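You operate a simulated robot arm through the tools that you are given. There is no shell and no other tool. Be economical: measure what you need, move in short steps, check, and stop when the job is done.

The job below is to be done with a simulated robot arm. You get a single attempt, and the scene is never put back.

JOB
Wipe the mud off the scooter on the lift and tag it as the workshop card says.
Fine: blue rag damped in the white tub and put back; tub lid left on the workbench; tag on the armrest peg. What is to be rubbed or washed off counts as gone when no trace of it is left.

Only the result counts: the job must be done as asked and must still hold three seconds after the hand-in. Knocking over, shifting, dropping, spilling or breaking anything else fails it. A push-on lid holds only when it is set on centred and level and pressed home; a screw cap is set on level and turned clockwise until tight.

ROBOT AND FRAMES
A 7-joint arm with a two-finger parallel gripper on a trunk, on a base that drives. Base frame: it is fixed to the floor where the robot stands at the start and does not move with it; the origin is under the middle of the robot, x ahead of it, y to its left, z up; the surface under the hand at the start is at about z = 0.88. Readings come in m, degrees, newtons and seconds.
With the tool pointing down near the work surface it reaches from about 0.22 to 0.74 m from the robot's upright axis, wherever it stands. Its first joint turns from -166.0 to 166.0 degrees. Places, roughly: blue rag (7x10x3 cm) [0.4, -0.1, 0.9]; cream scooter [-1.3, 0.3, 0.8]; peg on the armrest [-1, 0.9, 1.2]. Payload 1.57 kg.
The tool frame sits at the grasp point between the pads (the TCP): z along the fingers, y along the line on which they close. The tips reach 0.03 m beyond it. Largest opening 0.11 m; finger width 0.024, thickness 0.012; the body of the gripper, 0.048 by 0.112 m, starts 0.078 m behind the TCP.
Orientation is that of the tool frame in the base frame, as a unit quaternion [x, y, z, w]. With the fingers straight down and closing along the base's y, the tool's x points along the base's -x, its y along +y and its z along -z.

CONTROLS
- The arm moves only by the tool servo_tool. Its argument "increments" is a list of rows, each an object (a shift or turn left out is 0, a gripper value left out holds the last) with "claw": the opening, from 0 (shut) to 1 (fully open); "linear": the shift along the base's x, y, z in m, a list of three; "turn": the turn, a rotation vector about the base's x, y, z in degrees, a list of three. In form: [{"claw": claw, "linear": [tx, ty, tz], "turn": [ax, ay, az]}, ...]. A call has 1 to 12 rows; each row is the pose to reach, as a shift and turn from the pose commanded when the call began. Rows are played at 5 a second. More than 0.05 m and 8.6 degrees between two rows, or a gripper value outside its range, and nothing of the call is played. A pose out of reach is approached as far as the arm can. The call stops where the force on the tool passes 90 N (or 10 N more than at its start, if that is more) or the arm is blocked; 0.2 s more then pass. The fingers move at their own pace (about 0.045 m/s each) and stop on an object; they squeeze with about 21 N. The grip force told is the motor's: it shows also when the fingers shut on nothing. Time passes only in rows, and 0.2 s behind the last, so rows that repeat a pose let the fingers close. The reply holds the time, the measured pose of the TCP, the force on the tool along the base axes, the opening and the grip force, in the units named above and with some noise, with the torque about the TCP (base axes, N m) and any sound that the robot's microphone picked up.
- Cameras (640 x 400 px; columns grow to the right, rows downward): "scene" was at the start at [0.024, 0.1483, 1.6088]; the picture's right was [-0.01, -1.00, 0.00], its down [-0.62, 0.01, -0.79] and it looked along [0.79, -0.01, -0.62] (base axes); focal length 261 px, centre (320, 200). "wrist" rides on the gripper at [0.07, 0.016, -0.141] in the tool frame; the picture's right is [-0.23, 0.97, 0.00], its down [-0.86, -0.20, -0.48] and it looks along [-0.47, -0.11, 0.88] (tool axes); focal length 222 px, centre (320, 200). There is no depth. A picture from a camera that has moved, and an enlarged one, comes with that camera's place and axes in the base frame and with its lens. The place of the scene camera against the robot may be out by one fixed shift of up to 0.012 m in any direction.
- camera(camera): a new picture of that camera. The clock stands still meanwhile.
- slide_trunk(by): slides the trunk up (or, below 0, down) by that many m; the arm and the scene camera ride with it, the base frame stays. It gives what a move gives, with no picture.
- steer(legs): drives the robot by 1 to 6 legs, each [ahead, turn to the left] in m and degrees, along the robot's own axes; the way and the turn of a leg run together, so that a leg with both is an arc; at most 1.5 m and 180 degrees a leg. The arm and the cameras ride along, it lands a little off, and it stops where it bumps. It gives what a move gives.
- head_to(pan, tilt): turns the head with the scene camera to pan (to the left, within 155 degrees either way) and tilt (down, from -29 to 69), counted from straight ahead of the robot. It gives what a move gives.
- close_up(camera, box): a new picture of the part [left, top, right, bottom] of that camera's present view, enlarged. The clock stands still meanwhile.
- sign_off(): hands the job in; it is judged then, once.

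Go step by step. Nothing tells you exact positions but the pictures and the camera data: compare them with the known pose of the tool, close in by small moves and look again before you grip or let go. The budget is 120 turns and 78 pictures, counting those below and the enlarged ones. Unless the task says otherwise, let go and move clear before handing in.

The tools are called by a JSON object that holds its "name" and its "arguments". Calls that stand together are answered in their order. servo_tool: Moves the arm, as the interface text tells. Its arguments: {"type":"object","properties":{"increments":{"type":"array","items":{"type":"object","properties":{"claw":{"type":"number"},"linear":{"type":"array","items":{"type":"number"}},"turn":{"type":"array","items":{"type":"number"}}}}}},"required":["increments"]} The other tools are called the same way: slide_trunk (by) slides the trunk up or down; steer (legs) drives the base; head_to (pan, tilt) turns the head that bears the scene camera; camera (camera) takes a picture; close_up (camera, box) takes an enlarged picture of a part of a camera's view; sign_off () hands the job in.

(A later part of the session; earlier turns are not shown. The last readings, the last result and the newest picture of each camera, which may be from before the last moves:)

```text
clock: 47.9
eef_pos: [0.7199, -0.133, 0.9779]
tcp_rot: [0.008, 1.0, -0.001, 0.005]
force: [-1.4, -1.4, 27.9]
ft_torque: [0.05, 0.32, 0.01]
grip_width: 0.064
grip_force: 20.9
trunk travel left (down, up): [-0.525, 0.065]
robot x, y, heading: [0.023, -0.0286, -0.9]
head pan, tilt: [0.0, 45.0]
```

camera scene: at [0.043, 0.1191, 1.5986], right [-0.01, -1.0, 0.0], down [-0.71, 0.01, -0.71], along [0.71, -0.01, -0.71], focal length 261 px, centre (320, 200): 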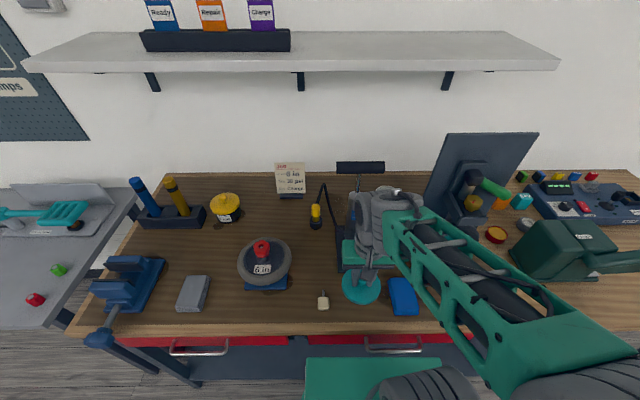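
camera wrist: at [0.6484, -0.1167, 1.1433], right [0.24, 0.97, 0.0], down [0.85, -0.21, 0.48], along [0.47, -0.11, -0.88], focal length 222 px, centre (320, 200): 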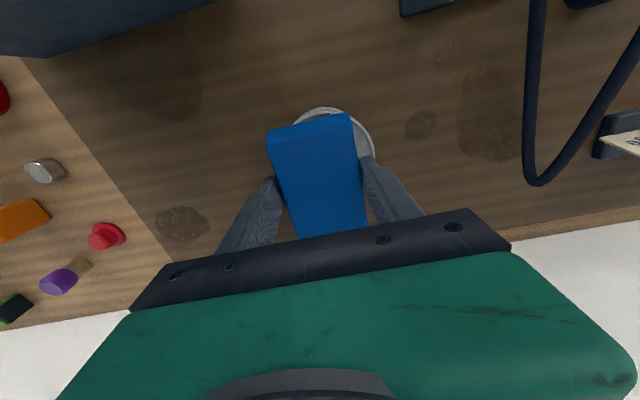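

{"name": "servo_tool", "arguments": {"increments": [{"linear": [0, 0, 0]}, {"linear": [0, 0, 0]}, {"linear": [0, 0, 0]}, {"linear": [0, 0, 0.03]}, {"linear": [0, 0, 0.055]}]}}

{"name": "camera", "arguments": {"camera": "wrist"}}

{"name": "close_up", "arguments": {"camera": "scene", "box": [350, 130, 430, 230]}}

```text
clock: 49.1
eef_pos: [0.7187, -0.1315, 1.0239]
tcp_rot: [0.006, 1.0, 0.001, -0.003]
force: [-0.7, -0.3, 0.1]
ft_torque: [0.02, 0.03, 0.01]
grip_width: 0.0639
grip_force: 21.0
trunk travel left (down, up): [-0.525, 0.065]
robot x, y, heading: [0.0258, -0.0289, -0.9]
head pan, tilt: [0.0, 45.0]
```

```text
38 pictures are left
camera wrist: at [0.6506, -0.112, 1.1668], right [0.24, 0.97, 0.0], down [0.86, -0.21, 0.47], along [0.46, -0.11, -0.88], focal length 222 px, centre (320, 200)
```

wrist: 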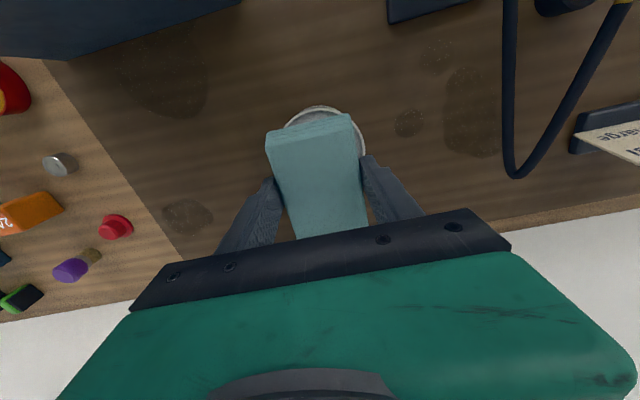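

```text
4.00 times, centred on (390, 180) of scene
camera zoom: at [0.0432, 0.1191, 1.5983], right [-0.01, -1.0, 0.0], down [-0.71, 0.01, -0.71], along [0.71, -0.01, -0.71], focal length 1043 px, centre (40, 280)
```

zoom: 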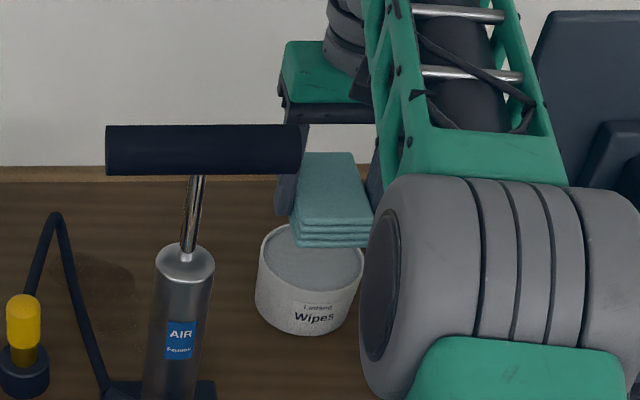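

The rag changed colour evenly — it is damp. I retreat the arm through the gap.

{"name": "servo_tool", "arguments": {"increments": [{"linear": [-0.04, 0.003, 0.02]}, {"linear": [-0.08, 0.006, 0.027]}, {"linear": [-0.09, 0.012, 0.058]}, {"linear": [-0.105, 0.022, 0.097]}, {"linear": [-0.12, 0.026, 0.132]}, {"linear": [-0.15, 0.03, 0.143]}, {"linear": [-0.19, 0.03, 0.151]}, {"linear": [-0.235, 0.03, 0.151]}, {"linear": [-0.28, 0.03, 0.151]}, {"linear": [-0.325, 0.03, 0.151]}, {"linear": [-0.37, 0.04, 0.151]}, {"linear": [-0.38, 0.07, 0.151]}]}}

{"name": "steer", "arguments": {"legs": [[-0.35, 0], [0, 90], [0.37, 0], [0, 90.7]]}}

{"name": "head_to", "arguments": {"pan": 0, "tilt": 40}}

{"name": "camera", "arguments": {"camera": "scene"}}

```text
clock: 51.7
eef_pos: [0.3404, -0.0619, 1.1793]
tcp_rot: [0.007, 1.0, 0.0, 0.0]
force: [1.2, 0.3, -0.6]
ft_torque: [-0.02, 0.01, 0.0]
grip_width: 0.0639
grip_force: 21.2
trunk travel left (down, up): [-0.525, 0.065]
robot x, y, heading: [0.0223, -0.0334, -1.0]
head pan, tilt: [0.0, 45.0]
```

```text
clock: 63.6
eef_pos: [-0.6375, 0.3731, 1.1793]
tcp_rot: [1.0, 0.005, 0.0, 0.001]
force: [-0.4, -0.3, -0.7]
ft_torque: [-0.01, -0.02, 0.0]
grip_width: 0.0639
grip_force: 20.6
trunk travel left (down, up): [-0.525, 0.065]
robot x, y, heading: [-0.3135, 0.3516, -179.5]
head pan, tilt: [0.0, 45.0]
```

```text
clock: 64.3
eef_pos: [-0.6378, 0.3726, 1.1791]
tcp_rot: [1.0, 0.005, 0.0, 0.0]
force: [-0.5, -0.3, -0.5]
ft_torque: [0.0, 0.01, -0.01]
grip_width: 0.0639
grip_force: 21.0
trunk travel left (down, up): [-0.525, 0.065]
robot x, y, heading: [-0.3176, 0.3479, -179.4]
head pan, tilt: [0.0, 40.0]
```

```text
36 pictures are left
camera scene: at [-0.3431, 0.1887, 1.6058], right [-0.01, 1.0, 0.0], down [0.64, 0.01, -0.77], along [-0.77, -0.01, -0.64], focal length 261 px, centre (320, 200)
```

scene: 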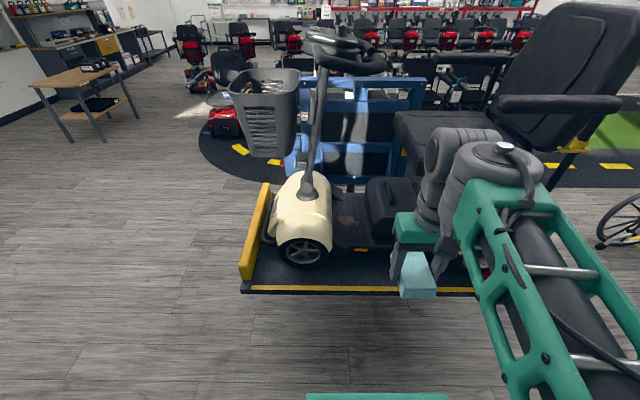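

Mud triangulates to roughly (-1.2, 0.3, 0.75). I drive closer and look at it.

{"name": "steer", "arguments": {"legs": [[0.2, 0]]}}

{"name": "head_to", "arguments": {"pan": 6, "tilt": 50}}

{"name": "camera", "arguments": {"camera": "scene"}}

{"name": "close_up", "arguments": {"camera": "scene", "box": [250, 100, 490, 250]}}

```text
clock: 65.9
eef_pos: [-0.8368, 0.3709, 1.1788]
tcp_rot: [1.0, 0.005, 0.0, -0.001]
force: [0.2, 0.2, -0.7]
ft_torque: [0.0, -0.03, -0.03]
grip_width: 0.0637
grip_force: 20.9
trunk travel left (down, up): [-0.525, 0.065]
robot x, y, heading: [-0.5156, 0.3494, -179.8]
head pan, tilt: [0.0, 40.0]
```

```text
clock: 66.6
eef_pos: [-0.8373, 0.3715, 1.18]
tcp_rot: [1.0, 0.006, 0.001, 0.0]
force: [0.4, 0.0, -0.9]
ft_torque: [-0.04, -0.02, -0.03]
grip_width: 0.0642
grip_force: 20.7
trunk travel left (down, up): [-0.525, 0.065]
robot x, y, heading: [-0.5179, 0.3442, -179.5]
head pan, tilt: [6.0, 50.0]
```

```text
35 pictures are left
camera scene: at [-0.534, 0.1788, 1.5917], right [-0.11, 0.99, 0.0], down [0.76, 0.09, -0.64], along [-0.64, -0.07, -0.77], focal length 261 px, centre (320, 200)
```

scene: 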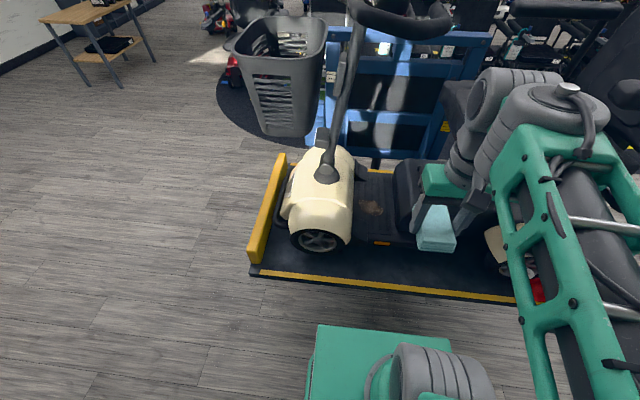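

```text
2.67 times, centred on (370, 175) of scene
camera zoom: at [-0.534, 0.1788, 1.5917], right [-0.11, 0.99, 0.0], down [0.76, 0.09, -0.64], along [-0.64, -0.07, -0.77], focal length 695 px, centre (187, 267)
```

zoom: 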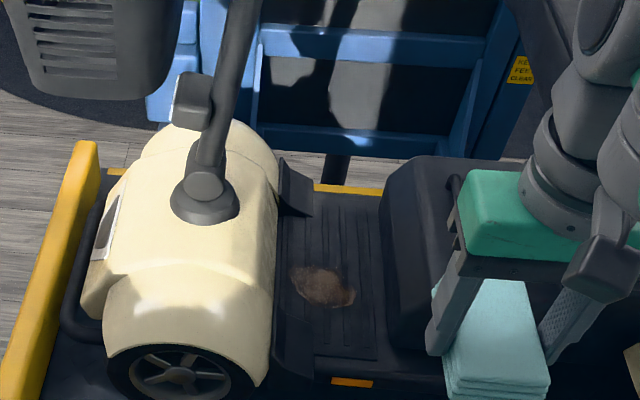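

Mud is about (-1.24, 0.31, 0.71) between fairing and seat box, under the handlebar (z about 1.4). I lower the trunk so I can reach in low, move forward a little and look with the wrist camera.

{"name": "slide_trunk", "arguments": {"by": -0.28}}

{"name": "steer", "arguments": {"legs": [[0.06, 0]]}}

{"name": "servo_tool", "arguments": {"increments": [{"linear": [-0.04, -0.015, 0]}, {"linear": [-0.08, -0.03, 0]}, {"linear": [-0.12, -0.05, 0]}, {"linear": [-0.16, -0.06, 0]}, {"linear": [-0.2, -0.065, 0]}, {"linear": [-0.24, -0.065, 0]}]}}

{"name": "camera", "arguments": {"camera": "scene"}}

{"name": "camera", "arguments": {"camera": "wrist"}}

```text
clock: 69.4
eef_pos: [-0.8358, 0.3702, 0.8976]
tcp_rot: [1.0, 0.006, -0.001, 0.0]
force: [0.1, 1.1, -0.2]
ft_torque: [-0.01, 0.0, 0.01]
grip_width: 0.0643
grip_force: 20.9
trunk travel left (down, up): [-0.245, 0.345]
robot x, y, heading: [-0.5166, 0.3478, -179.8]
head pan, tilt: [6.0, 50.0]
```

```text
clock: 70.4
eef_pos: [-0.8973, 0.3701, 0.8987]
tcp_rot: [1.0, 0.005, 0.0, 0.001]
force: [0.1, 0.1, -0.7]
ft_torque: [-0.05, 0.06, 0.01]
grip_width: 0.0639
grip_force: 21.3
trunk travel left (down, up): [-0.245, 0.345]
robot x, y, heading: [-0.5765, 0.3437, -179.5]
head pan, tilt: [6.0, 50.0]
```

```text
clock: 71.8
eef_pos: [-1.1369, 0.3052, 0.8971]
tcp_rot: [1.0, 0.005, 0.0, -0.001]
force: [0.8, -0.7, -0.7]
ft_torque: [-0.02, 0.04, 0.01]
grip_width: 0.064
grip_force: 20.5
trunk travel left (down, up): [-0.245, 0.345]
robot x, y, heading: [-0.5749, 0.3447, -179.3]
head pan, tilt: [6.0, 50.0]
```

```text
33 pictures are left
camera scene: at [-0.5936, 0.1782, 1.3116], right [-0.11, 0.99, 0.0], down [0.76, 0.09, -0.64], along [-0.64, -0.07, -0.77], focal length 261 px, centre (320, 200)
```

scene: 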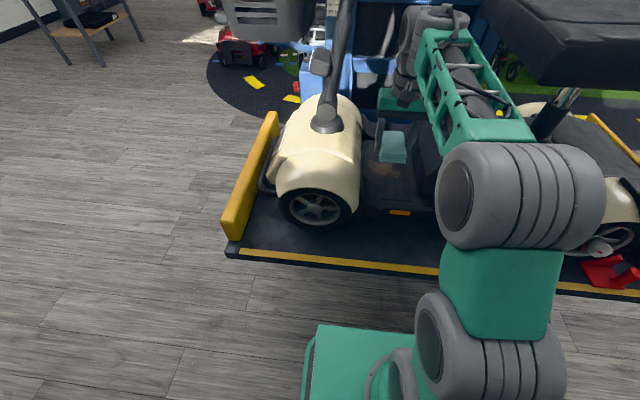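

```text
32 pictures are left
camera wrist: at [-1.068, 0.2921, 1.0394], right [-0.22, -0.98, 0.0], down [-0.86, 0.19, 0.48], along [-0.47, 0.1, -0.88], focal length 222 px, centre (320, 200)
```

wrist: 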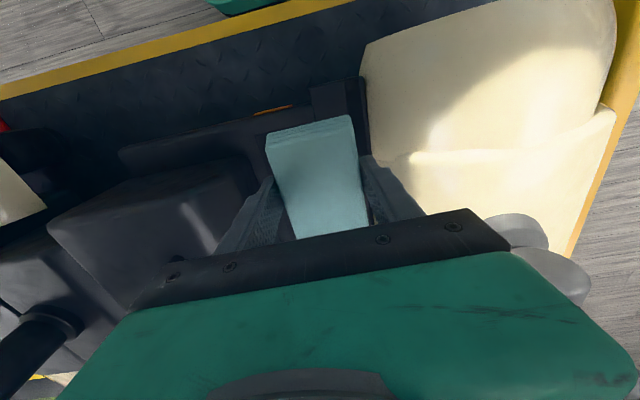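

Gap at the footboard is y 0.21–0.40, so the tool fits centred at y = 0.305. I go over the mud and lower carefully to contact.

{"name": "servo_tool", "arguments": {"increments": [{"linear": [-0.04, -0.001, -0.01]}, {"linear": [-0.08, -0.002, -0.03]}, {"linear": [-0.1, -0.002, -0.07]}, {"linear": [-0.1, -0.002, -0.11]}, {"linear": [-0.1, -0.002, -0.125]}]}}

{"name": "servo_tool", "arguments": {"increments": [{"linear": [0, 0, -0.006]}, {"linear": [0, 0, -0.012]}, {"linear": [0, 0, -0.018]}, {"linear": [0, 0, -0.024]}]}}

```text
clock: 73.0
eef_pos: [-1.2362, 0.3035, 0.7722]
tcp_rot: [1.0, 0.005, 0.0, 0.0]
force: [1.0, 0.2, -0.8]
ft_torque: [-0.01, 0.02, -0.01]
grip_width: 0.064
grip_force: 21.1
trunk travel left (down, up): [-0.245, 0.345]
robot x, y, heading: [-0.5753, 0.3456, -179.2]
head pan, tilt: [6.0, 50.0]
```

```text
clock: 74.0
eef_pos: [-1.2373, 0.3027, 0.7496]
tcp_rot: [1.0, 0.005, 0.001, 0.0]
force: [0.0, -0.1, -0.5]
ft_torque: [0.03, 0.02, -0.01]
grip_width: 0.0639
grip_force: 21.2
trunk travel left (down, up): [-0.245, 0.345]
robot x, y, heading: [-0.5769, 0.348, -179.1]
head pan, tilt: [6.0, 50.0]
```

{"name": "servo_tool", "arguments": {"increments": [{"linear": [0, 0, -0.004]}, {"linear": [0, 0, -0.008]}, {"linear": [0, 0, -0.012]}, {"linear": [0, 0, -0.016]}]}}

{"name": "close_up", "arguments": {"camera": "scene", "box": [330, 90, 450, 220]}}

```text
clock: 75.0
eef_pos: [-1.2368, 0.3032, 0.7327]
tcp_rot: [1.0, 0.005, 0.0, -0.001]
force: [0.6, -0.3, 0.4]
ft_torque: [0.04, 0.04, -0.01]
grip_width: 0.064
grip_force: 21.0
trunk travel left (down, up): [-0.245, 0.345]
robot x, y, heading: [-0.5759, 0.3452, -179.4]
head pan, tilt: [6.0, 50.0]
```

```text
3.08 times, centred on (390, 155) of scene
camera zoom: at [-0.5938, 0.1782, 1.3117], right [-0.11, 0.99, 0.0], down [0.76, 0.09, -0.64], along [-0.64, -0.07, -0.77], focal length 802 px, centre (105, 338)
```

zoom: 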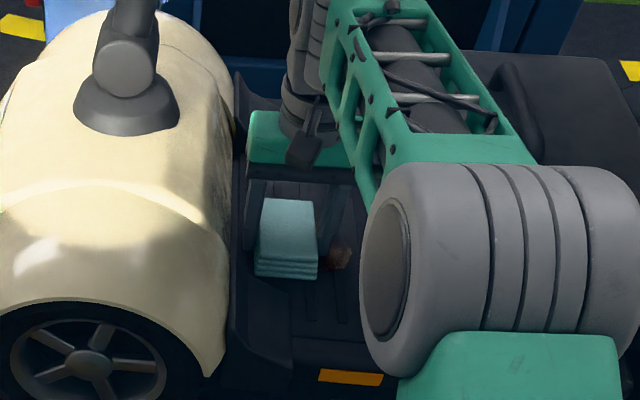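

{"name": "servo_tool", "arguments": {"increments": [{"linear": [0, 0, -0.004]}, {"linear": [0, 0, -0.008]}, {"linear": [0, 0, -0.012]}, {"linear": [0, 0, -0.016]}, {"linear": [0, 0, -0.02]}]}}

```text
clock: 76.2
eef_pos: [-1.2365, 0.3034, 0.7302]
tcp_rot: [1.0, 0.005, -0.015, 0.001]
force: [18.2, 1.8, 82.6]
ft_torque: [1.79, -1.81, -0.27]
grip_width: 0.0642
grip_force: 21.0
trunk travel left (down, up): [-0.245, 0.345]
robot x, y, heading: [-0.5764, 0.3432, -179.3]
head pan, tilt: [6.0, 50.0]
```

Contact at z = 0.731. I ease the pressure and rub back and forth over the patch.

{"name": "servo_tool", "arguments": {"increments": [{"linear": [0, 0, 0.012]}, {"linear": [0, 0.02, 0.012]}, {"linear": [0, 0.034, 0.012]}, {"linear": [0, 0.01, 0.012]}, {"linear": [0, -0.015, 0.012]}, {"linear": [0, -0.03, 0.012]}, {"linear": [-0.025, -0.03, 0.012]}, {"linear": [-0.025, 0, 0.012]}, {"linear": [-0.025, 0.034, 0.012]}, {"linear": [0, 0.034, 0.012]}, {"linear": [0.03, 0.034, 0.012]}, {"linear": [0.03, 0, 0.012]}]}}

{"name": "servo_tool", "arguments": {"increments": [{"linear": [0, -0.03, 0]}, {"linear": [-0.03, -0.03, 0]}, {"linear": [-0.03, 0, 0]}, {"linear": [-0.03, 0.034, 0]}, {"linear": [0, 0.034, 0]}, {"linear": [-0.03, 0.034, 0]}, {"linear": [-0.03, 0, 0]}, {"linear": [-0.03, -0.03, 0]}, {"linear": [-0.03, 0, 0.02]}, {"linear": [0, 0, 0.06]}, {"linear": [0.04, 0, 0.1]}, {"linear": [0.08, 0, 0.14]}]}}

{"name": "close_up", "arguments": {"camera": "scene", "box": [330, 90, 450, 220]}}

```text
clock: 77.7
eef_pos: [-1.2397, 0.2849, 0.7291]
tcp_rot: [1.0, -0.003, 0.005, 0.0]
force: [13.7, 31.4, 19.9]
ft_torque: [-1.73, 0.99, 1.12]
grip_width: 0.0642
grip_force: 21.3
trunk travel left (down, up): [-0.245, 0.345]
robot x, y, heading: [-0.5764, 0.3498, 179.4]
head pan, tilt: [6.0, 50.0]
stopped in row 7: the force on the tool passed its limit at 112 N (the readings are from after the stop); the commanded pose is now the measured one
```

```text
refused: row 11 steps farther than a row can; nothing moved
```

```text
3.08 times, centred on (390, 155) of scene
camera zoom: at [-0.5935, 0.1816, 1.3117], right [-0.09, 1.0, 0.0], down [0.76, 0.07, -0.64], along [-0.64, -0.06, -0.76], focal length 802 px, centre (105, 338)
```

zoom: 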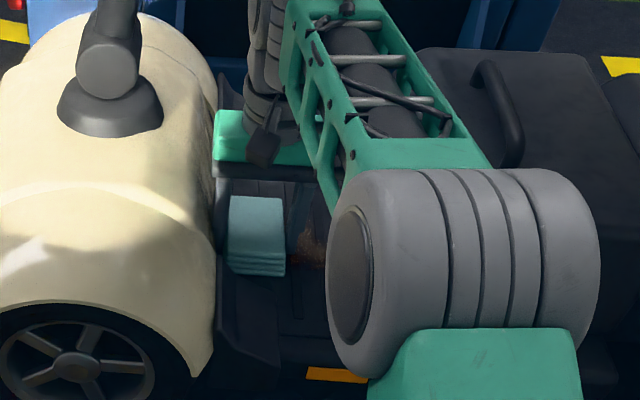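

Something on the left (fairing) blocked at y about 0.28; I back off to the right, lift and look at what remains.

{"name": "servo_tool", "arguments": {"increments": [{"linear": [0, 0.01, 0.01]}, {"linear": [0.01, 0.02, 0.04]}, {"linear": [0.03, 0.02, 0.08]}, {"linear": [0.06, 0.02, 0.11]}, {"linear": [0.1, 0.02, 0.13]}]}}

{"name": "close_up", "arguments": {"camera": "scene", "box": [330, 90, 450, 220]}}

```text
clock: 78.9
eef_pos: [-1.1418, 0.3006, 0.8543]
tcp_rot: [1.0, -0.003, 0.01, -0.001]
force: [0.4, -0.2, -0.8]
ft_torque: [-0.02, -0.01, 0.01]
grip_width: 0.0641
grip_force: 20.8
trunk travel left (down, up): [-0.245, 0.345]
robot x, y, heading: [-0.5757, 0.3477, 179.9]
head pan, tilt: [6.0, 50.0]
```

```text
3.08 times, centred on (390, 155) of scene
camera zoom: at [-0.596, 0.1785, 1.3116], right [-0.1, 0.99, 0.0], down [0.76, 0.08, -0.64], along [-0.64, -0.07, -0.77], focal length 802 px, centre (105, 338)
```

zoom: 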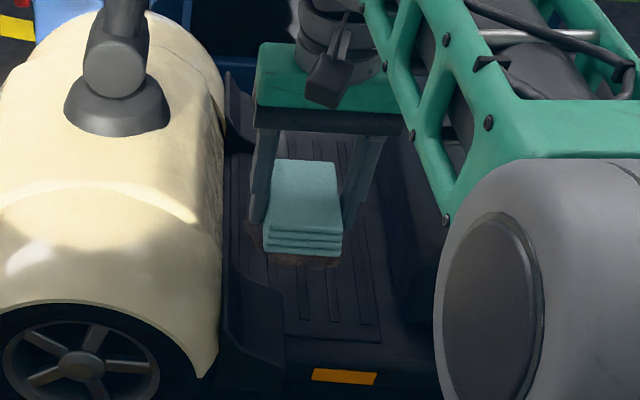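

{"name": "servo_tool", "arguments": {"increments": [{"linear": [0.04, 0, 0.0]}, {"linear": [0.09, 0.02, 0]}, {"linear": [0.13, 0.05, 0]}]}}

{"name": "close_up", "arguments": {"camera": "scene", "box": [350, 110, 450, 220]}}

```text
refused: row 2 steps farther than a row can; nothing moved
```

```text
3.64 times, centred on (400, 165) of scene
camera zoom: at [-0.596, 0.1785, 1.3116], right [-0.1, 0.99, 0.0], down [0.76, 0.08, -0.64], along [-0.64, -0.07, -0.77], focal length 948 px, centre (29, 327)
```

zoom: 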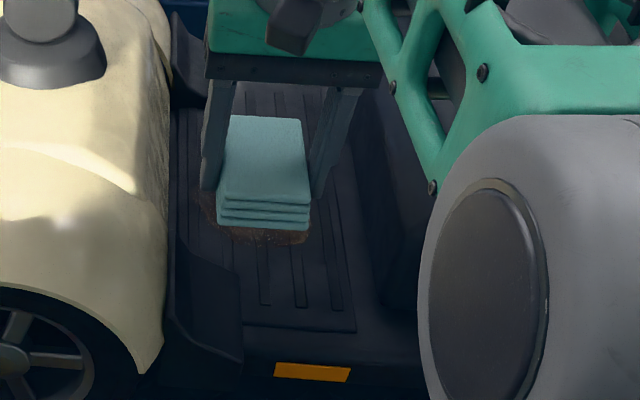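

Mud spans about x -1.22…-1.31, y 0.265…0.363, with a lip at y 0.245. I rub again, centred at (-1.262, 0.314), keeping y within 0.290–0.338.

{"name": "servo_tool", "arguments": {"increments": [{"linear": [-0.04, 0.005, -0.02]}, {"linear": [-0.08, 0.013, -0.04]}, {"linear": [-0.11, 0.013, -0.07]}, {"linear": [-0.12, 0.013, -0.105]}, {"linear": [-0.12, 0.013, -0.124]}, {"linear": [-0.12, 0.013, -0.13]}, {"linear": [-0.12, 0.03, -0.13]}, {"linear": [-0.12, 0.037, -0.13]}, {"linear": [-0.12, 0.018, -0.13]}, {"linear": [-0.12, 0.0, -0.13]}, {"linear": [-0.12, -0.01, -0.13]}]}}

```text
clock: 81.3
eef_pos: [-1.2603, 0.2886, 0.7302]
tcp_rot: [1.0, 0.001, 0.004, 0.0]
force: [2.5, 14.2, 44.1]
ft_torque: [-0.15, 0.35, -0.24]
grip_width: 0.0638
grip_force: 21.1
trunk travel left (down, up): [-0.245, 0.345]
robot x, y, heading: [-0.5805, 0.3443, 180.2]
head pan, tilt: [6.0, 50.0]
```

Good contact (44 N) without obstruction; I continue with strokes at several x positions.

{"name": "servo_tool", "arguments": {"increments": [{"linear": [-0.012, 0, 0]}, {"linear": [-0.025, 0, 0]}, {"linear": [-0.025, 0.016, 0]}, {"linear": [-0.025, 0.032, 0]}, {"linear": [-0.025, 0.048, 0]}, {"linear": [-0.01, 0.048, 0]}, {"linear": [0.01, 0.048, 0]}, {"linear": [0.025, 0.048, 0]}, {"linear": [0.025, 0.032, 0]}, {"linear": [0.025, 0.016, 0]}, {"linear": [0.025, 0.0, 0]}, {"linear": [0.0, 0.0, 0]}]}}

{"name": "servo_tool", "arguments": {"increments": [{"linear": [-0.02, 0, 0]}, {"linear": [0, 0.016, 0]}, {"linear": [0.02, 0.016, 0]}, {"linear": [0, 0.016, 0]}, {"linear": [-0.02, 0.016, 0]}, {"linear": [0, 0.032, 0]}, {"linear": [0.02, 0.032, 0]}, {"linear": [-0.01, 0.035, 0]}, {"linear": [-0.02, 0.048, 0]}, {"linear": [0, 0.048, 0]}, {"linear": [0.02, 0.048, 0]}, {"linear": [0, 0.03, 0.002]}]}}

{"name": "servo_tool", "arguments": {"increments": [{"linear": [0, 0, 0.03]}, {"linear": [0.03, -0.005, 0.065]}, {"linear": [0.06, -0.01, 0.1]}, {"linear": [0.1, -0.01, 0.12]}, {"linear": [0.14, -0.01, 0.14]}, {"linear": [0.185, -0.01, 0.14]}, {"linear": [0.23, -0.005, 0.14]}, {"linear": [0.275, 0.01, 0.14]}]}}

{"name": "close_up", "arguments": {"camera": "scene", "box": [350, 110, 450, 220]}}

```text
clock: 83.9
eef_pos: [-1.2582, 0.2875, 0.73]
tcp_rot: [1.0, 0.005, 0.007, 0.0]
force: [18.3, -12.1, 36.8]
ft_torque: [-1.68, -0.16, 0.84]
grip_width: 0.064
grip_force: 21.3
trunk travel left (down, up): [-0.245, 0.345]
robot x, y, heading: [-0.577, 0.347, -179.3]
head pan, tilt: [6.0, 50.0]
```

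```text
clock: 86.5
eef_pos: [-1.2594, 0.3222, 0.7304]
tcp_rot: [1.0, -0.003, 0.006, -0.001]
force: [3.5, 19.1, 30.6]
ft_torque: [-0.5, 0.23, -0.09]
grip_width: 0.064
grip_force: 21.2
trunk travel left (down, up): [-0.245, 0.345]
robot x, y, heading: [-0.5774, 0.3447, 179.6]
head pan, tilt: [6.0, 50.0]
```

```text
clock: 88.3
eef_pos: [-0.9841, 0.3306, 0.8668]
tcp_rot: [1.0, -0.002, 0.01, -0.002]
force: [-0.9, 0.0, -1.0]
ft_torque: [0.0, 0.0, -0.01]
grip_width: 0.0639
grip_force: 21.4
trunk travel left (down, up): [-0.245, 0.345]
robot x, y, heading: [-0.5755, 0.3501, 179.7]
head pan, tilt: [6.0, 50.0]
```

```text
3.64 times, centred on (400, 165) of scene
camera zoom: at [-0.5961, 0.1783, 1.3116], right [-0.1, 0.99, 0.0], down [0.76, 0.08, -0.64], along [-0.64, -0.07, -0.77], focal length 948 px, centre (29, 327)
```

zoom: 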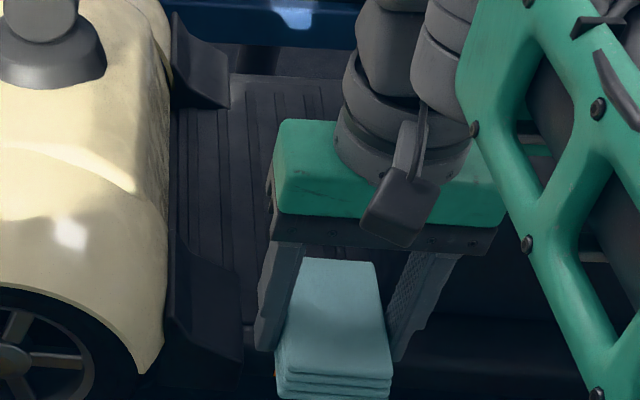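

The visible left part is clean; I pull the arm farther to uncover the rest.

{"name": "servo_tool", "arguments": {"increments": [{"linear": [0.04, 0.02, 0.02]}, {"linear": [0.075, 0.05, 0.03]}, {"linear": [0.1, 0.09, 0.03]}, {"linear": [0.1, 0.13, 0.03]}]}}

{"name": "close_up", "arguments": {"camera": "scene", "box": [350, 110, 450, 220]}}

```text
clock: 89.3
eef_pos: [-0.8844, 0.4607, 0.8956]
tcp_rot: [1.0, -0.001, 0.009, -0.002]
force: [-0.2, -1.1, -0.1]
ft_torque: [0.02, 0.0, -0.01]
grip_width: 0.064
grip_force: 21.0
trunk travel left (down, up): [-0.245, 0.345]
robot x, y, heading: [-0.5738, 0.35, 179.7]
head pan, tilt: [6.0, 50.0]
```

```text
3.64 times, centred on (400, 165) of scene
camera zoom: at [-0.5953, 0.1783, 1.3116], right [-0.1, 0.99, 0.0], down [0.76, 0.08, -0.64], along [-0.64, -0.07, -0.77], focal length 948 px, centre (29, 327)
```

zoom: 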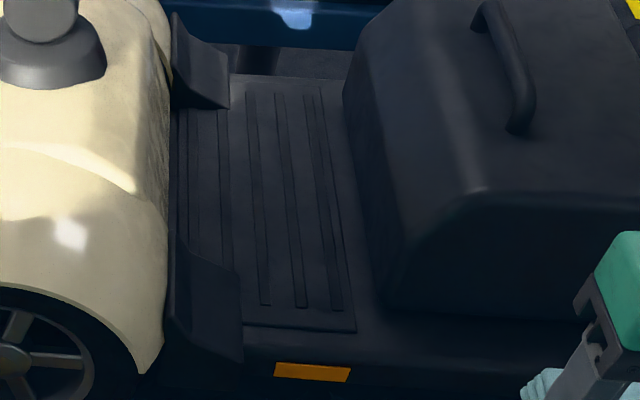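

The footboard is clean. I back off, raise the trunk and look at the peg and the rest of the scooter.

{"name": "steer", "arguments": {"legs": [[-0.25, 0]]}}

{"name": "slide_trunk", "arguments": {"by": 0.28}}

{"name": "head_to", "arguments": {"pan": -35, "tilt": 28}}

{"name": "camera", "arguments": {"camera": "scene"}}

```text
clock: 91.1
eef_pos: [-0.6343, 0.4594, 0.8946]
tcp_rot: [1.0, -0.005, 0.008, -0.002]
force: [0.5, -0.4, 0.5]
ft_torque: [0.0, 0.01, -0.01]
grip_width: 0.0641
grip_force: 21.1
trunk travel left (down, up): [-0.245, 0.345]
robot x, y, heading: [-0.3259, 0.3426, 179.5]
head pan, tilt: [6.0, 50.0]
```

```text
clock: 94.0
eef_pos: [-0.634, 0.4608, 1.1736]
tcp_rot: [1.0, -0.004, 0.009, 0.0]
force: [-0.2, 0.3, -0.6]
ft_torque: [-0.01, 0.0, 0.01]
grip_width: 0.0641
grip_force: 21.5
trunk travel left (down, up): [-0.525, 0.065]
robot x, y, heading: [-0.3252, 0.3468, 179.6]
head pan, tilt: [6.0, 50.0]
```

```text
clock: 95.0
eef_pos: [-0.6342, 0.4594, 1.1743]
tcp_rot: [1.0, -0.004, 0.009, 0.0]
force: [-0.6, 0.2, 0.5]
ft_torque: [-0.01, -0.01, 0.01]
grip_width: 0.0641
grip_force: 21.2
trunk travel left (down, up): [-0.525, 0.065]
robot x, y, heading: [-0.3259, 0.3439, 179.6]
head pan, tilt: [-35.0, 28.0]
```

```text
25 pictures are left
camera scene: at [-0.3438, 0.2374, 1.6243], right [0.58, 0.81, 0.0], down [0.38, -0.27, -0.88], along [-0.72, 0.51, -0.47], focal length 261 px, centre (320, 200)
```

scene: 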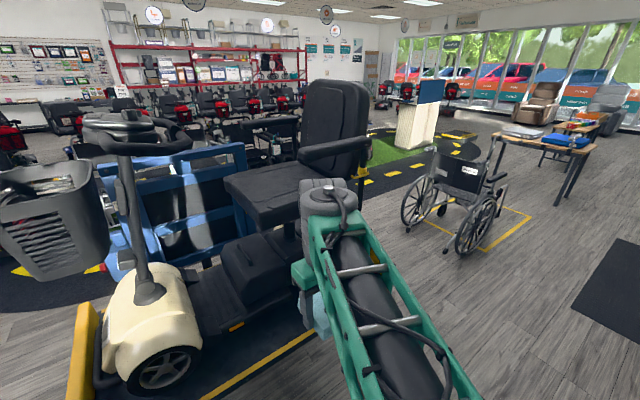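

Nothing else looks muddy. Now I return to the bench to put the rag back.

{"name": "steer", "arguments": {"legs": [[0, 90.2], [0.375, 0], [0, 90.2], [0.34, 0]]}}

{"name": "head_to", "arguments": {"pan": 0, "tilt": 45}}

```text
clock: 107.0
eef_pos: [0.3234, -0.136, 1.174]
tcp_rot: [-0.007, 1.0, -0.001, -0.008]
force: [0.2, -0.4, -0.4]
ft_torque: [0.0, 0.03, -0.05]
grip_width: 0.0641
grip_force: 21.2
trunk travel left (down, up): [-0.525, 0.065]
robot x, y, heading: [0.0127, -0.0287, 0.7]
head pan, tilt: [-35.0, 28.0]
```

```text
clock: 108.0
eef_pos: [0.3219, -0.1356, 1.1735]
tcp_rot: [-0.006, 1.0, -0.001, -0.008]
force: [-0.5, -0.4, -0.8]
ft_torque: [0.01, 0.01, 0.01]
grip_width: 0.0642
grip_force: 21.3
trunk travel left (down, up): [-0.525, 0.065]
robot x, y, heading: [0.0142, -0.0289, 0.7]
head pan, tilt: [0.0, 45.0]
```

{"name": "servo_tool", "arguments": {"increments": [{"linear": [0.02, 0.015, -0.04]}, {"linear": [0.038, 0.033, -0.08]}, {"linear": [0.038, 0.033, -0.125]}, {"linear": [0.038, 0.033, -0.17]}, {"linear": [0.038, 0.033, -0.21]}, {"linear": [0.038, 0.033, -0.24]}]}}

{"name": "servo_tool", "arguments": {"increments": [{"linear": [0, 0, -0.006]}, {"linear": [0, 0, -0.011]}, {"linear": [0, 0, -0.015]}]}}

{"name": "camera", "arguments": {"camera": "scene"}}

```text
clock: 109.4
eef_pos: [0.3616, -0.1034, 0.9353]
tcp_rot: [-0.006, 1.0, -0.001, -0.008]
force: [0.9, -0.6, -0.3]
ft_torque: [0.02, 0.06, -0.03]
grip_width: 0.064
grip_force: 21.4
trunk travel left (down, up): [-0.525, 0.065]
robot x, y, heading: [0.0118, -0.028, 0.8]
head pan, tilt: [0.0, 45.0]
```

```text
clock: 110.2
eef_pos: [0.3595, -0.1026, 0.9198]
tcp_rot: [-0.006, 1.0, -0.002, -0.009]
force: [0.7, 0.3, 0.0]
ft_torque: [0.04, 0.01, -0.03]
grip_width: 0.0643
grip_force: 21.1
trunk travel left (down, up): [-0.525, 0.065]
robot x, y, heading: [0.0108, -0.0288, 0.9]
head pan, tilt: [0.0, 45.0]
```

```text
24 pictures are left
camera scene: at [0.0301, 0.1227, 1.5986], right [0.01, -1.0, 0.0], down [-0.71, -0.01, -0.71], along [0.71, 0.01, -0.71], focal length 261 px, centre (320, 200)
```

scene: 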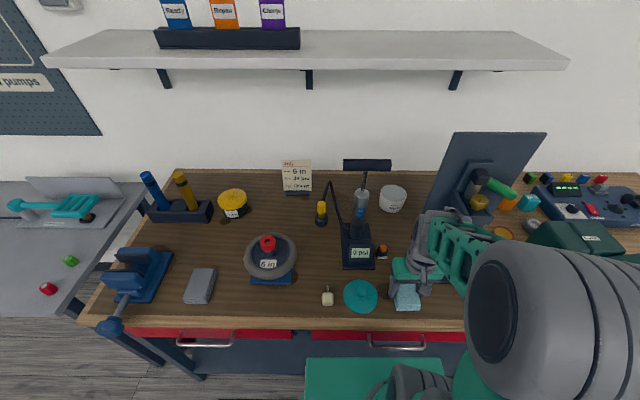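

{"name": "servo_tool", "arguments": {"increments": [{"linear": [0, 0, -0.002]}, {"linear": [0, 0, -0.004]}, {"linear": [0, 0, -0.006]}]}}

```text
clock: 111.0
eef_pos: [0.3602, -0.1021, 0.9131]
tcp_rot: [-0.006, 1.0, -0.001, -0.008]
force: [0.1, -0.3, -0.4]
ft_torque: [0.0, 0.06, 0.0]
grip_width: 0.0639
grip_force: 21.1
trunk travel left (down, up): [-0.525, 0.065]
robot x, y, heading: [0.0152, -0.0316, 0.8]
head pan, tilt: [0.0, 45.0]
```

{"name": "servo_tool", "arguments": {"increments": [{"linear": [0, 0, -0.0015]}, {"linear": [0, 0, -0.003]}]}}

{"name": "close_up", "arguments": {"camera": "wrist", "box": [220, 60, 420, 240]}}

```text
clock: 111.6
eef_pos: [0.3606, -0.1014, 0.9108]
tcp_rot: [-0.006, 1.0, 0.0, -0.009]
force: [-1.0, -1.5, 2.0]
ft_torque: [0.11, 0.02, 0.03]
grip_width: 0.0639
grip_force: 21.0
trunk travel left (down, up): [-0.525, 0.065]
robot x, y, heading: [0.01, -0.0241, 0.8]
head pan, tilt: [0.0, 45.0]
```

```text
2.22 times, centred on (320, 150) of wrist
camera zoom: at [0.2934, -0.0844, 1.0533], right [0.22, 0.98, -0.01], down [0.87, -0.19, 0.46], along [0.45, -0.11, -0.89], focal length 494 px, centre (320, 311)
```

zoom: 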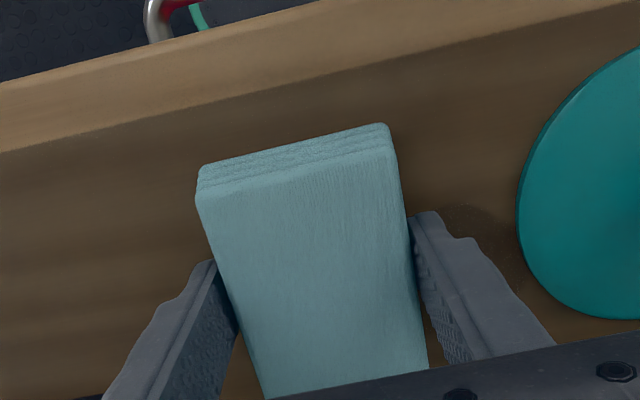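

Contact starts here. I open partly, rise, and shift to a ready height.

{"name": "servo_tool", "arguments": {"increments": [{"linear": [0, 0, 0], "claw": 0.76}, {"linear": [0, 0, 0], "claw": 0.76}, {"linear": [0, 0, 0], "claw": 0.76}, {"linear": [0, 0, 0.03]}, {"linear": [0, 0, 0.075]}, {"linear": [0, 0, 0.12]}, {"linear": [0, 0, 0.165]}, {"linear": [0, 0, 0.21]}, {"linear": [0, 0.0, 0.25]}, {"linear": [-0.04, 0.0, 0.28], "claw": 0.5}, {"linear": [-0.07, 0, 0.3]}]}}

{"name": "head_to", "arguments": {"pan": 15, "tilt": 15}}

{"name": "camera", "arguments": {"camera": "scene"}}

```text
clock: 114.0
eef_pos: [0.302, -0.1052, 1.2057]
tcp_rot: [-0.007, 1.0, -0.001, -0.01]
force: [-0.3, 0.3, -0.2]
ft_torque: [0.01, -0.03, 0.0]
grip_width: 0.0551
grip_force: 0.1
out of reach, approached as far as the arm can: row 11
trunk travel left (down, up): [-0.525, 0.065]
robot x, y, heading: [0.0114, -0.0246, 0.6]
head pan, tilt: [0.0, 45.0]
```

```text
clock: 114.9
eef_pos: [0.3028, -0.1064, 1.205]
tcp_rot: [-0.006, 1.0, -0.001, -0.009]
force: [0.2, -1.2, -0.6]
ft_torque: [-0.03, -0.01, -0.02]
grip_width: 0.0552
grip_force: 0.0
trunk travel left (down, up): [-0.525, 0.065]
robot x, y, heading: [0.0154, -0.0277, 0.9]
head pan, tilt: [15.0, 15.0]
```

```text
22 pictures are left
camera scene: at [0.0388, 0.1469, 1.6453], right [0.27, -0.96, 0.0], down [-0.25, -0.07, -0.97], along [0.93, 0.26, -0.26], focal length 261 px, centre (320, 200)
```

scene: 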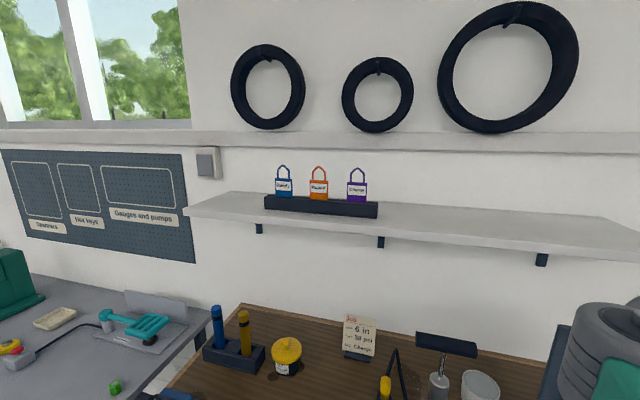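

The rag is back beside its old place and lid is on the bench. For the purple tag (about (0.735, 0.25, 1.485)) I want a side grip from its right edge; I reposition the base, raise the trunk, and begin turning the tool so the fingers point to +y.

{"name": "steer", "arguments": {"legs": [[-0.12, -40], [-0.12, 39], [0.235, 0]]}}

{"name": "slide_trunk", "arguments": {"by": 0.06}}

{"name": "servo_tool", "arguments": {"increments": [{"turn": [4.8, 4.8, -4.8], "linear": [0.02, 0, 0.02]}, {"turn": [9.6, 9.6, -9.6], "linear": [0.04, 0, 0.04]}, {"turn": [14.4, 14.4, -14.4], "linear": [0.06, 0, 0.06]}, {"turn": [19.2, 19.2, -19.2], "linear": [0.08, 0, 0.08]}, {"turn": [24, 24, -24], "linear": [0.1, 0, 0.1]}, {"turn": [28.8, 28.8, -28.8], "linear": [0.12, 0, 0.12]}, {"turn": [33.6, 33.6, -33.6], "linear": [0.14, 0, 0.14]}]}}

```text
clock: 120.4
eef_pos: [0.3156, -0.0333, 1.2061]
tcp_rot: [0.001, 1.0, -0.002, -0.009]
force: [-0.3, 0.1, 0.0]
ft_torque: [0.01, 0.0, 0.01]
grip_width: 0.0552
grip_force: 0.1
trunk travel left (down, up): [-0.525, 0.065]
robot x, y, heading: [0.0299, 0.0519, -0.3]
head pan, tilt: [15.0, 15.0]
```

```text
clock: 121.4
eef_pos: [0.3156, -0.0332, 1.2646]
tcp_rot: [0.001, 1.0, -0.002, -0.009]
force: [0.7, 0.8, 0.5]
ft_torque: [0.01, 0.02, 0.01]
grip_width: 0.055
grip_force: 0.1
trunk travel left (down, up): [-0.585, 0.005]
robot x, y, heading: [0.0276, 0.0526, 0.1]
head pan, tilt: [15.0, 15.0]
```

```text
clock: 122.3
eef_pos: [0.382, -0.0375, 1.3187]
tcp_rot: [0.134, 0.975, 0.123, -0.131]
force: [11.0, 0.4, -29.1]
ft_torque: [-0.14, 1.07, -0.06]
grip_width: 0.0548
grip_force: 0.1
out of reach, approached as far as the arm can: row 1, 4
trunk travel left (down, up): [-0.585, 0.005]
robot x, y, heading: [0.0263, 0.0499, -0.1]
head pan, tilt: [15.0, 15.0]
stopped in row 4: the force on the tool passed its limit at 188 N (the readings are from after the stop); the commanded pose is now the measured one
```

A force stop; I check what touched.

{"name": "head_to", "arguments": {"pan": -10, "tilt": 35}}

{"name": "camera", "arguments": {"camera": "scene"}}

```text
clock: 123.2
eef_pos: [0.3828, -0.0379, 1.3206]
tcp_rot: [0.132, 0.975, 0.124, -0.132]
force: [12.3, 3.0, -52.8]
ft_torque: [-0.87, 0.42, -0.17]
grip_width: 0.0553
grip_force: 0.0
trunk travel left (down, up): [-0.585, 0.005]
robot x, y, heading: [0.0263, 0.0482, -0.3]
head pan, tilt: [-10.0, 35.0]
```

```text
21 pictures are left
camera scene: at [0.0529, 0.1848, 1.6735], right [-0.18, -0.98, 0.0], down [-0.56, 0.1, -0.82], along [0.81, -0.14, -0.57], focal length 261 px, centre (320, 200)
```

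scene: 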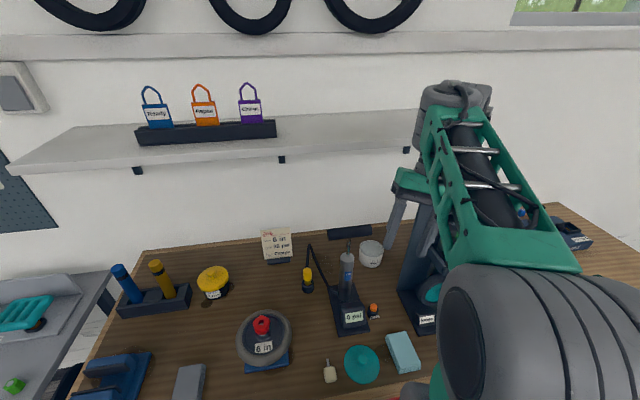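

No contact with the surroundings visible; the gripper is folded against the forearm. I relieve it by lowering and extending toward the open area at y = +0.15.

{"name": "servo_tool", "arguments": {"increments": [{"linear": [0.01, 0.01, -0.03]}, {"linear": [0.03, 0.04, -0.06]}, {"linear": [0.05, 0.08, -0.075]}, {"linear": [0.08, 0.12, -0.075]}, {"linear": [0.11, 0.155, -0.075]}, {"linear": [0.14, 0.19, -0.075]}]}}

```text
clock: 124.6
eef_pos: [0.522, 0.1537, 1.2446]
tcp_rot: [0.132, 0.974, 0.124, -0.133]
force: [-0.2, -0.3, -0.4]
ft_torque: [-0.02, 0.03, 0.01]
grip_width: 0.0551
grip_force: 0.0
trunk travel left (down, up): [-0.585, 0.005]
robot x, y, heading: [0.0293, 0.0514, -0.2]
head pan, tilt: [-10.0, 35.0]
```

{"name": "servo_tool", "arguments": {"increments": [{"turn": [4.54, 4.46, -4.56], "linear": [0, 0.004, 0.015]}, {"turn": [9.08, 8.92, -9.12], "linear": [0, 0.008, 0.03]}, {"turn": [13.6, 13.4, -13.7], "linear": [0, 0.012, 0.045]}, {"turn": [18.2, 17.8, -18.2], "linear": [0, 0.016, 0.06]}, {"turn": [22.7, 22.3, -22.8], "linear": [0, 0.02, 0.075]}, {"turn": [27.2, 26.8, -27.4], "linear": [0, 0.02, 0.09]}, {"turn": [31.8, 31.2, -31.9], "linear": [0, 0.02, 0.105]}, {"turn": [36.3, 35.7, -36.5], "linear": [0, 0.02, 0.12]}, {"turn": [40.9, 40.1, -41], "linear": [0, 0.02, 0.135]}, {"turn": [45.4, 44.6, -45.6], "linear": [0, 0.02, 0.15]}, {"turn": [50, 49, -50.1], "linear": [0, 0.02, 0.165]}, {"turn": [54.5, 53.5, -54.7], "linear": [0, 0.02, 0.18]}]}}

```text
clock: 125.0
eef_pos: [0.5202, 0.1525, 1.2486]
tcp_rot: [0.161, 0.964, 0.143, -0.155]
force: [2.3, -2.1, -32.0]
ft_torque: [0.68, 0.23, 0.05]
grip_width: 0.0551
grip_force: 0.1
out of reach, approached as far as the arm can: row 1, 2
trunk travel left (down, up): [-0.585, 0.005]
robot x, y, heading: [0.0301, 0.0527, -0.4]
head pan, tilt: [-10.0, 35.0]
stopped in row 2: the force on the tool passed its limit at 124 N (the readings are from after the stop); the commanded pose is now the measured one
```

That roll is blocked by the wrist limits. Instead I'll pitch the fingers forward (+x) and grip the tag by its two side edges.

{"name": "servo_tool", "arguments": {"increments": [{"turn": [-2.2, -8, 0.1], "linear": [0.005, 0.005, 0]}, {"turn": [-4.4, -16, 0.2], "linear": [0.01, 0.01, 0]}, {"turn": [-6.6, -24, 0.3], "linear": [0.02, 0.015, 0]}, {"turn": [-8.8, -32, 0.5], "linear": [0.03, 0.02, 0]}, {"turn": [-11, -40, 0.6], "linear": [0.04, 0.03, 0]}, {"turn": [-13.2, -48, 0.7], "linear": [0.04, 0.04, 0]}, {"turn": [-15.4, -56, 0.9], "linear": [0.04, 0.05, 0]}, {"turn": [-17.6, -64, 1.0], "linear": [0.04, 0.06, 0]}, {"turn": [-19.8, -72, 1.1], "linear": [0.04, 0.07, 0]}, {"turn": [-22, -80, 1.3], "linear": [0.04, 0.08, 0.01]}, {"turn": [-24.2, -88, 1.4], "linear": [0.04, 0.085, 0.02]}]}}

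```text
clock: 127.4
eef_pos: [0.5658, 0.2428, 1.2691]
tcp_rot: [0.032, 0.809, 0.033, 0.586]
force: [1.0, 1.0, -1.0]
ft_torque: [-0.03, 0.0, -0.07]
grip_width: 0.055
grip_force: 0.0
out of reach, approached as far as the arm can: row 4, 5, 6, 7, 8, 9
trunk travel left (down, up): [-0.585, 0.005]
robot x, y, heading: [0.0285, 0.0515, -0.3]
head pan, tilt: [-10.0, 35.0]
```

{"name": "servo_tool", "arguments": {"increments": [{"turn": [-1.6, -6.1, 0.1], "linear": [0, 0, 0.03], "claw": 0.8}, {"turn": [-3.2, -12.2, 0.2], "linear": [0, 0.002, 0.07]}, {"turn": [-4.7, -18.3, 0.3], "linear": [0, 0.004, 0.11]}, {"turn": [-4.7, -18.3, 0.3], "linear": [0, 0.006, 0.15]}, {"turn": [-4.7, -18.3, 0.3], "linear": [0, 0.007, 0.19]}, {"turn": [-4.7, -18.3, 0.3], "linear": [0, 0.007, 0.22]}]}}

{"name": "head_to", "arguments": {"pan": 10, "tilt": 18}}

{"name": "camera", "arguments": {"camera": "wrist"}}

{"name": "camera", "arguments": {"camera": "scene"}}

```text
clock: 128.8
eef_pos: [0.5621, 0.2452, 1.488]
tcp_rot: [0.002, 0.708, 0.002, 0.706]
force: [-0.2, 0.0, 1.0]
ft_torque: [-0.02, 0.0, 0.0]
grip_width: 0.088
grip_force: 0.1
trunk travel left (down, up): [-0.585, 0.005]
robot x, y, heading: [0.0266, 0.0501, -0.0]
head pan, tilt: [-10.0, 35.0]
```

```text
clock: 129.6
eef_pos: [0.5617, 0.244, 1.4876]
tcp_rot: [0.003, 0.708, 0.002, 0.707]
force: [0.2, -0.7, -0.6]
ft_torque: [0.0, 0.01, -0.01]
grip_width: 0.0881
grip_force: 0.0
trunk travel left (down, up): [-0.585, 0.005]
robot x, y, heading: [0.0318, 0.0483, -0.3]
head pan, tilt: [10.0, 18.0]
```

```text
20 pictures are left
camera wrist: at [0.4199, 0.2629, 1.4189], right [0.0, 0.97, 0.23], down [-0.48, -0.2, 0.85], along [0.88, -0.11, 0.46], focal length 222 px, centre (320, 200)
```

wrist: 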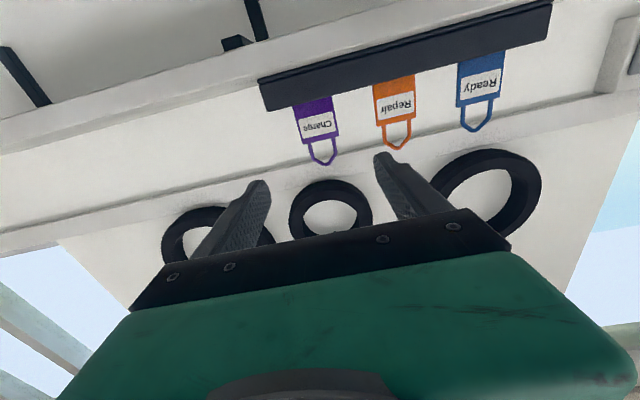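

```text
19 pictures are left
camera scene: at [0.0582, 0.2162, 1.7004], right [0.17, -0.99, 0.0], down [-0.31, -0.05, -0.95], along [0.94, 0.16, -0.31], focal length 261 px, centre (320, 200)
```

scene: 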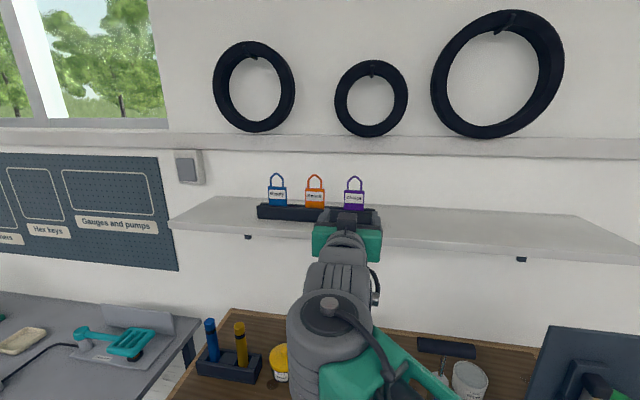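

Tag label at about (0.77, 0.249, 1.482). I advance to just in front and look.

{"name": "servo_tool", "arguments": {"increments": [{"linear": [0.045, 0.003, -0.002]}, {"linear": [0.09, 0.004, -0.002]}, {"linear": [0.13, 0.004, -0.002]}]}}

{"name": "camera", "arguments": {"camera": "wrist"}}

```text
clock: 130.4
eef_pos: [0.6926, 0.2485, 1.4844]
tcp_rot: [0.001, 0.708, 0.003, 0.706]
force: [-0.1, -0.3, 0.1]
ft_torque: [0.01, -0.01, -0.01]
grip_width: 0.0881
grip_force: 0.0
trunk travel left (down, up): [-0.585, 0.005]
robot x, y, heading: [0.023, 0.0499, -0.3]
head pan, tilt: [10.0, 18.0]
```

```text
18 pictures are left
camera wrist: at [0.5504, 0.2663, 1.4157], right [0.0, 0.97, 0.23], down [-0.48, -0.2, 0.86], along [0.88, -0.11, 0.46], focal length 222 px, centre (320, 200)
```

wrist: 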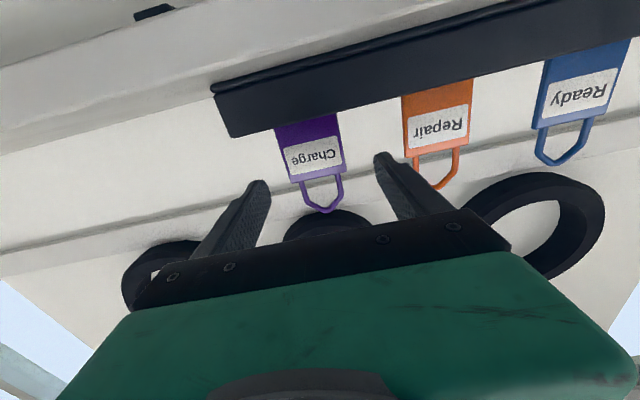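

Tag plane x ≈ 0.752, centre y 0.2495, z 1.474. I move in and close on its edges.

{"name": "servo_tool", "arguments": {"increments": [{"linear": [0.025, 0.001, -0.006]}, {"linear": [0.048, 0.001, -0.006]}, {"linear": [0.048, 0.001, -0.006], "claw": 0.3}, {"linear": [0.048, 0.001, -0.006], "claw": 0.3}, {"linear": [0.048, 0.001, -0.006], "claw": 0.3}, {"linear": [0.048, 0.001, -0.006], "claw": 0.3}]}}

{"name": "camera", "arguments": {"camera": "wrist"}}

```text
clock: 131.8
eef_pos: [0.7395, 0.2489, 1.4797]
tcp_rot: [0.001, 0.707, 0.002, 0.707]
force: [0.3, 0.2, 2.2]
ft_torque: [0.02, -0.11, 0.02]
grip_width: 0.0548
grip_force: 20.7
trunk travel left (down, up): [-0.585, 0.005]
robot x, y, heading: [0.0234, 0.0515, -0.6]
head pan, tilt: [10.0, 18.0]
```

```text
17 pictures are left
camera wrist: at [0.5966, 0.2683, 1.4105], right [0.0, 0.97, 0.23], down [-0.48, -0.2, 0.85], along [0.88, -0.11, 0.47], focal length 222 px, centre (320, 200)
```

wrist: 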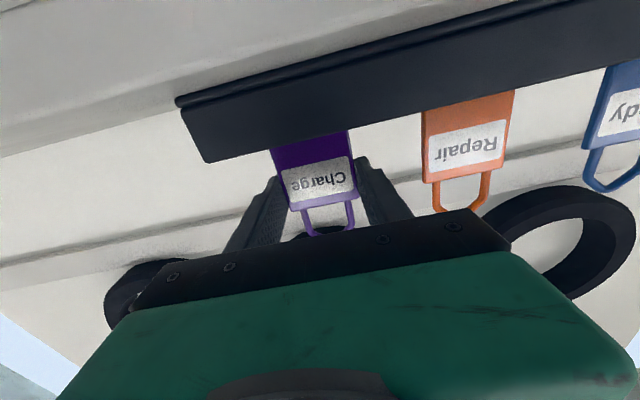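

Gripped (55 mm). I lift the tag out, then back away.

{"name": "servo_tool", "arguments": {"increments": [{"linear": [0, 0, 0.015], "claw": 0.2}, {"linear": [0, 0, 0.035]}, {"linear": [0, 0, 0.06]}, {"linear": [0, 0, 0.08]}, {"linear": [-0.04, 0, 0.08]}, {"linear": [-0.085, 0, 0.08]}, {"linear": [-0.13, 0, 0.07]}, {"linear": [-0.175, 0, 0.04]}, {"linear": [-0.21, -0.02, 0.0]}, {"linear": [-0.22, -0.04, -0.04]}, {"linear": [-0.23, -0.06, -0.08]}]}}

{"name": "camera", "arguments": {"camera": "wrist"}}

```text
refused: row 8 steps farther than a row can; nothing moved
```

```text
16 pictures are left
camera wrist: at [0.5966, 0.2683, 1.4105], right [0.0, 0.97, 0.23], down [-0.48, -0.2, 0.85], along [0.88, -0.11, 0.47], focal length 222 px, centre (320, 200)
```

wrist: 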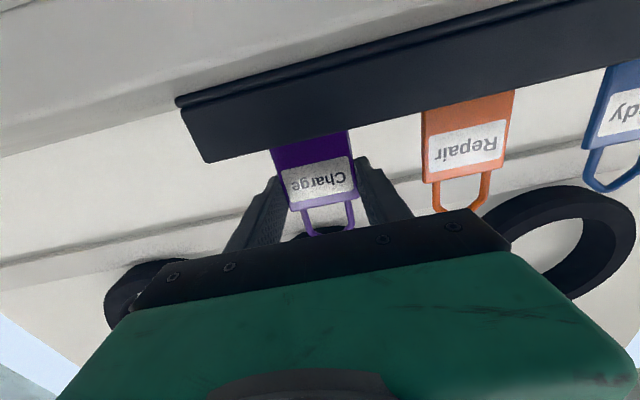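

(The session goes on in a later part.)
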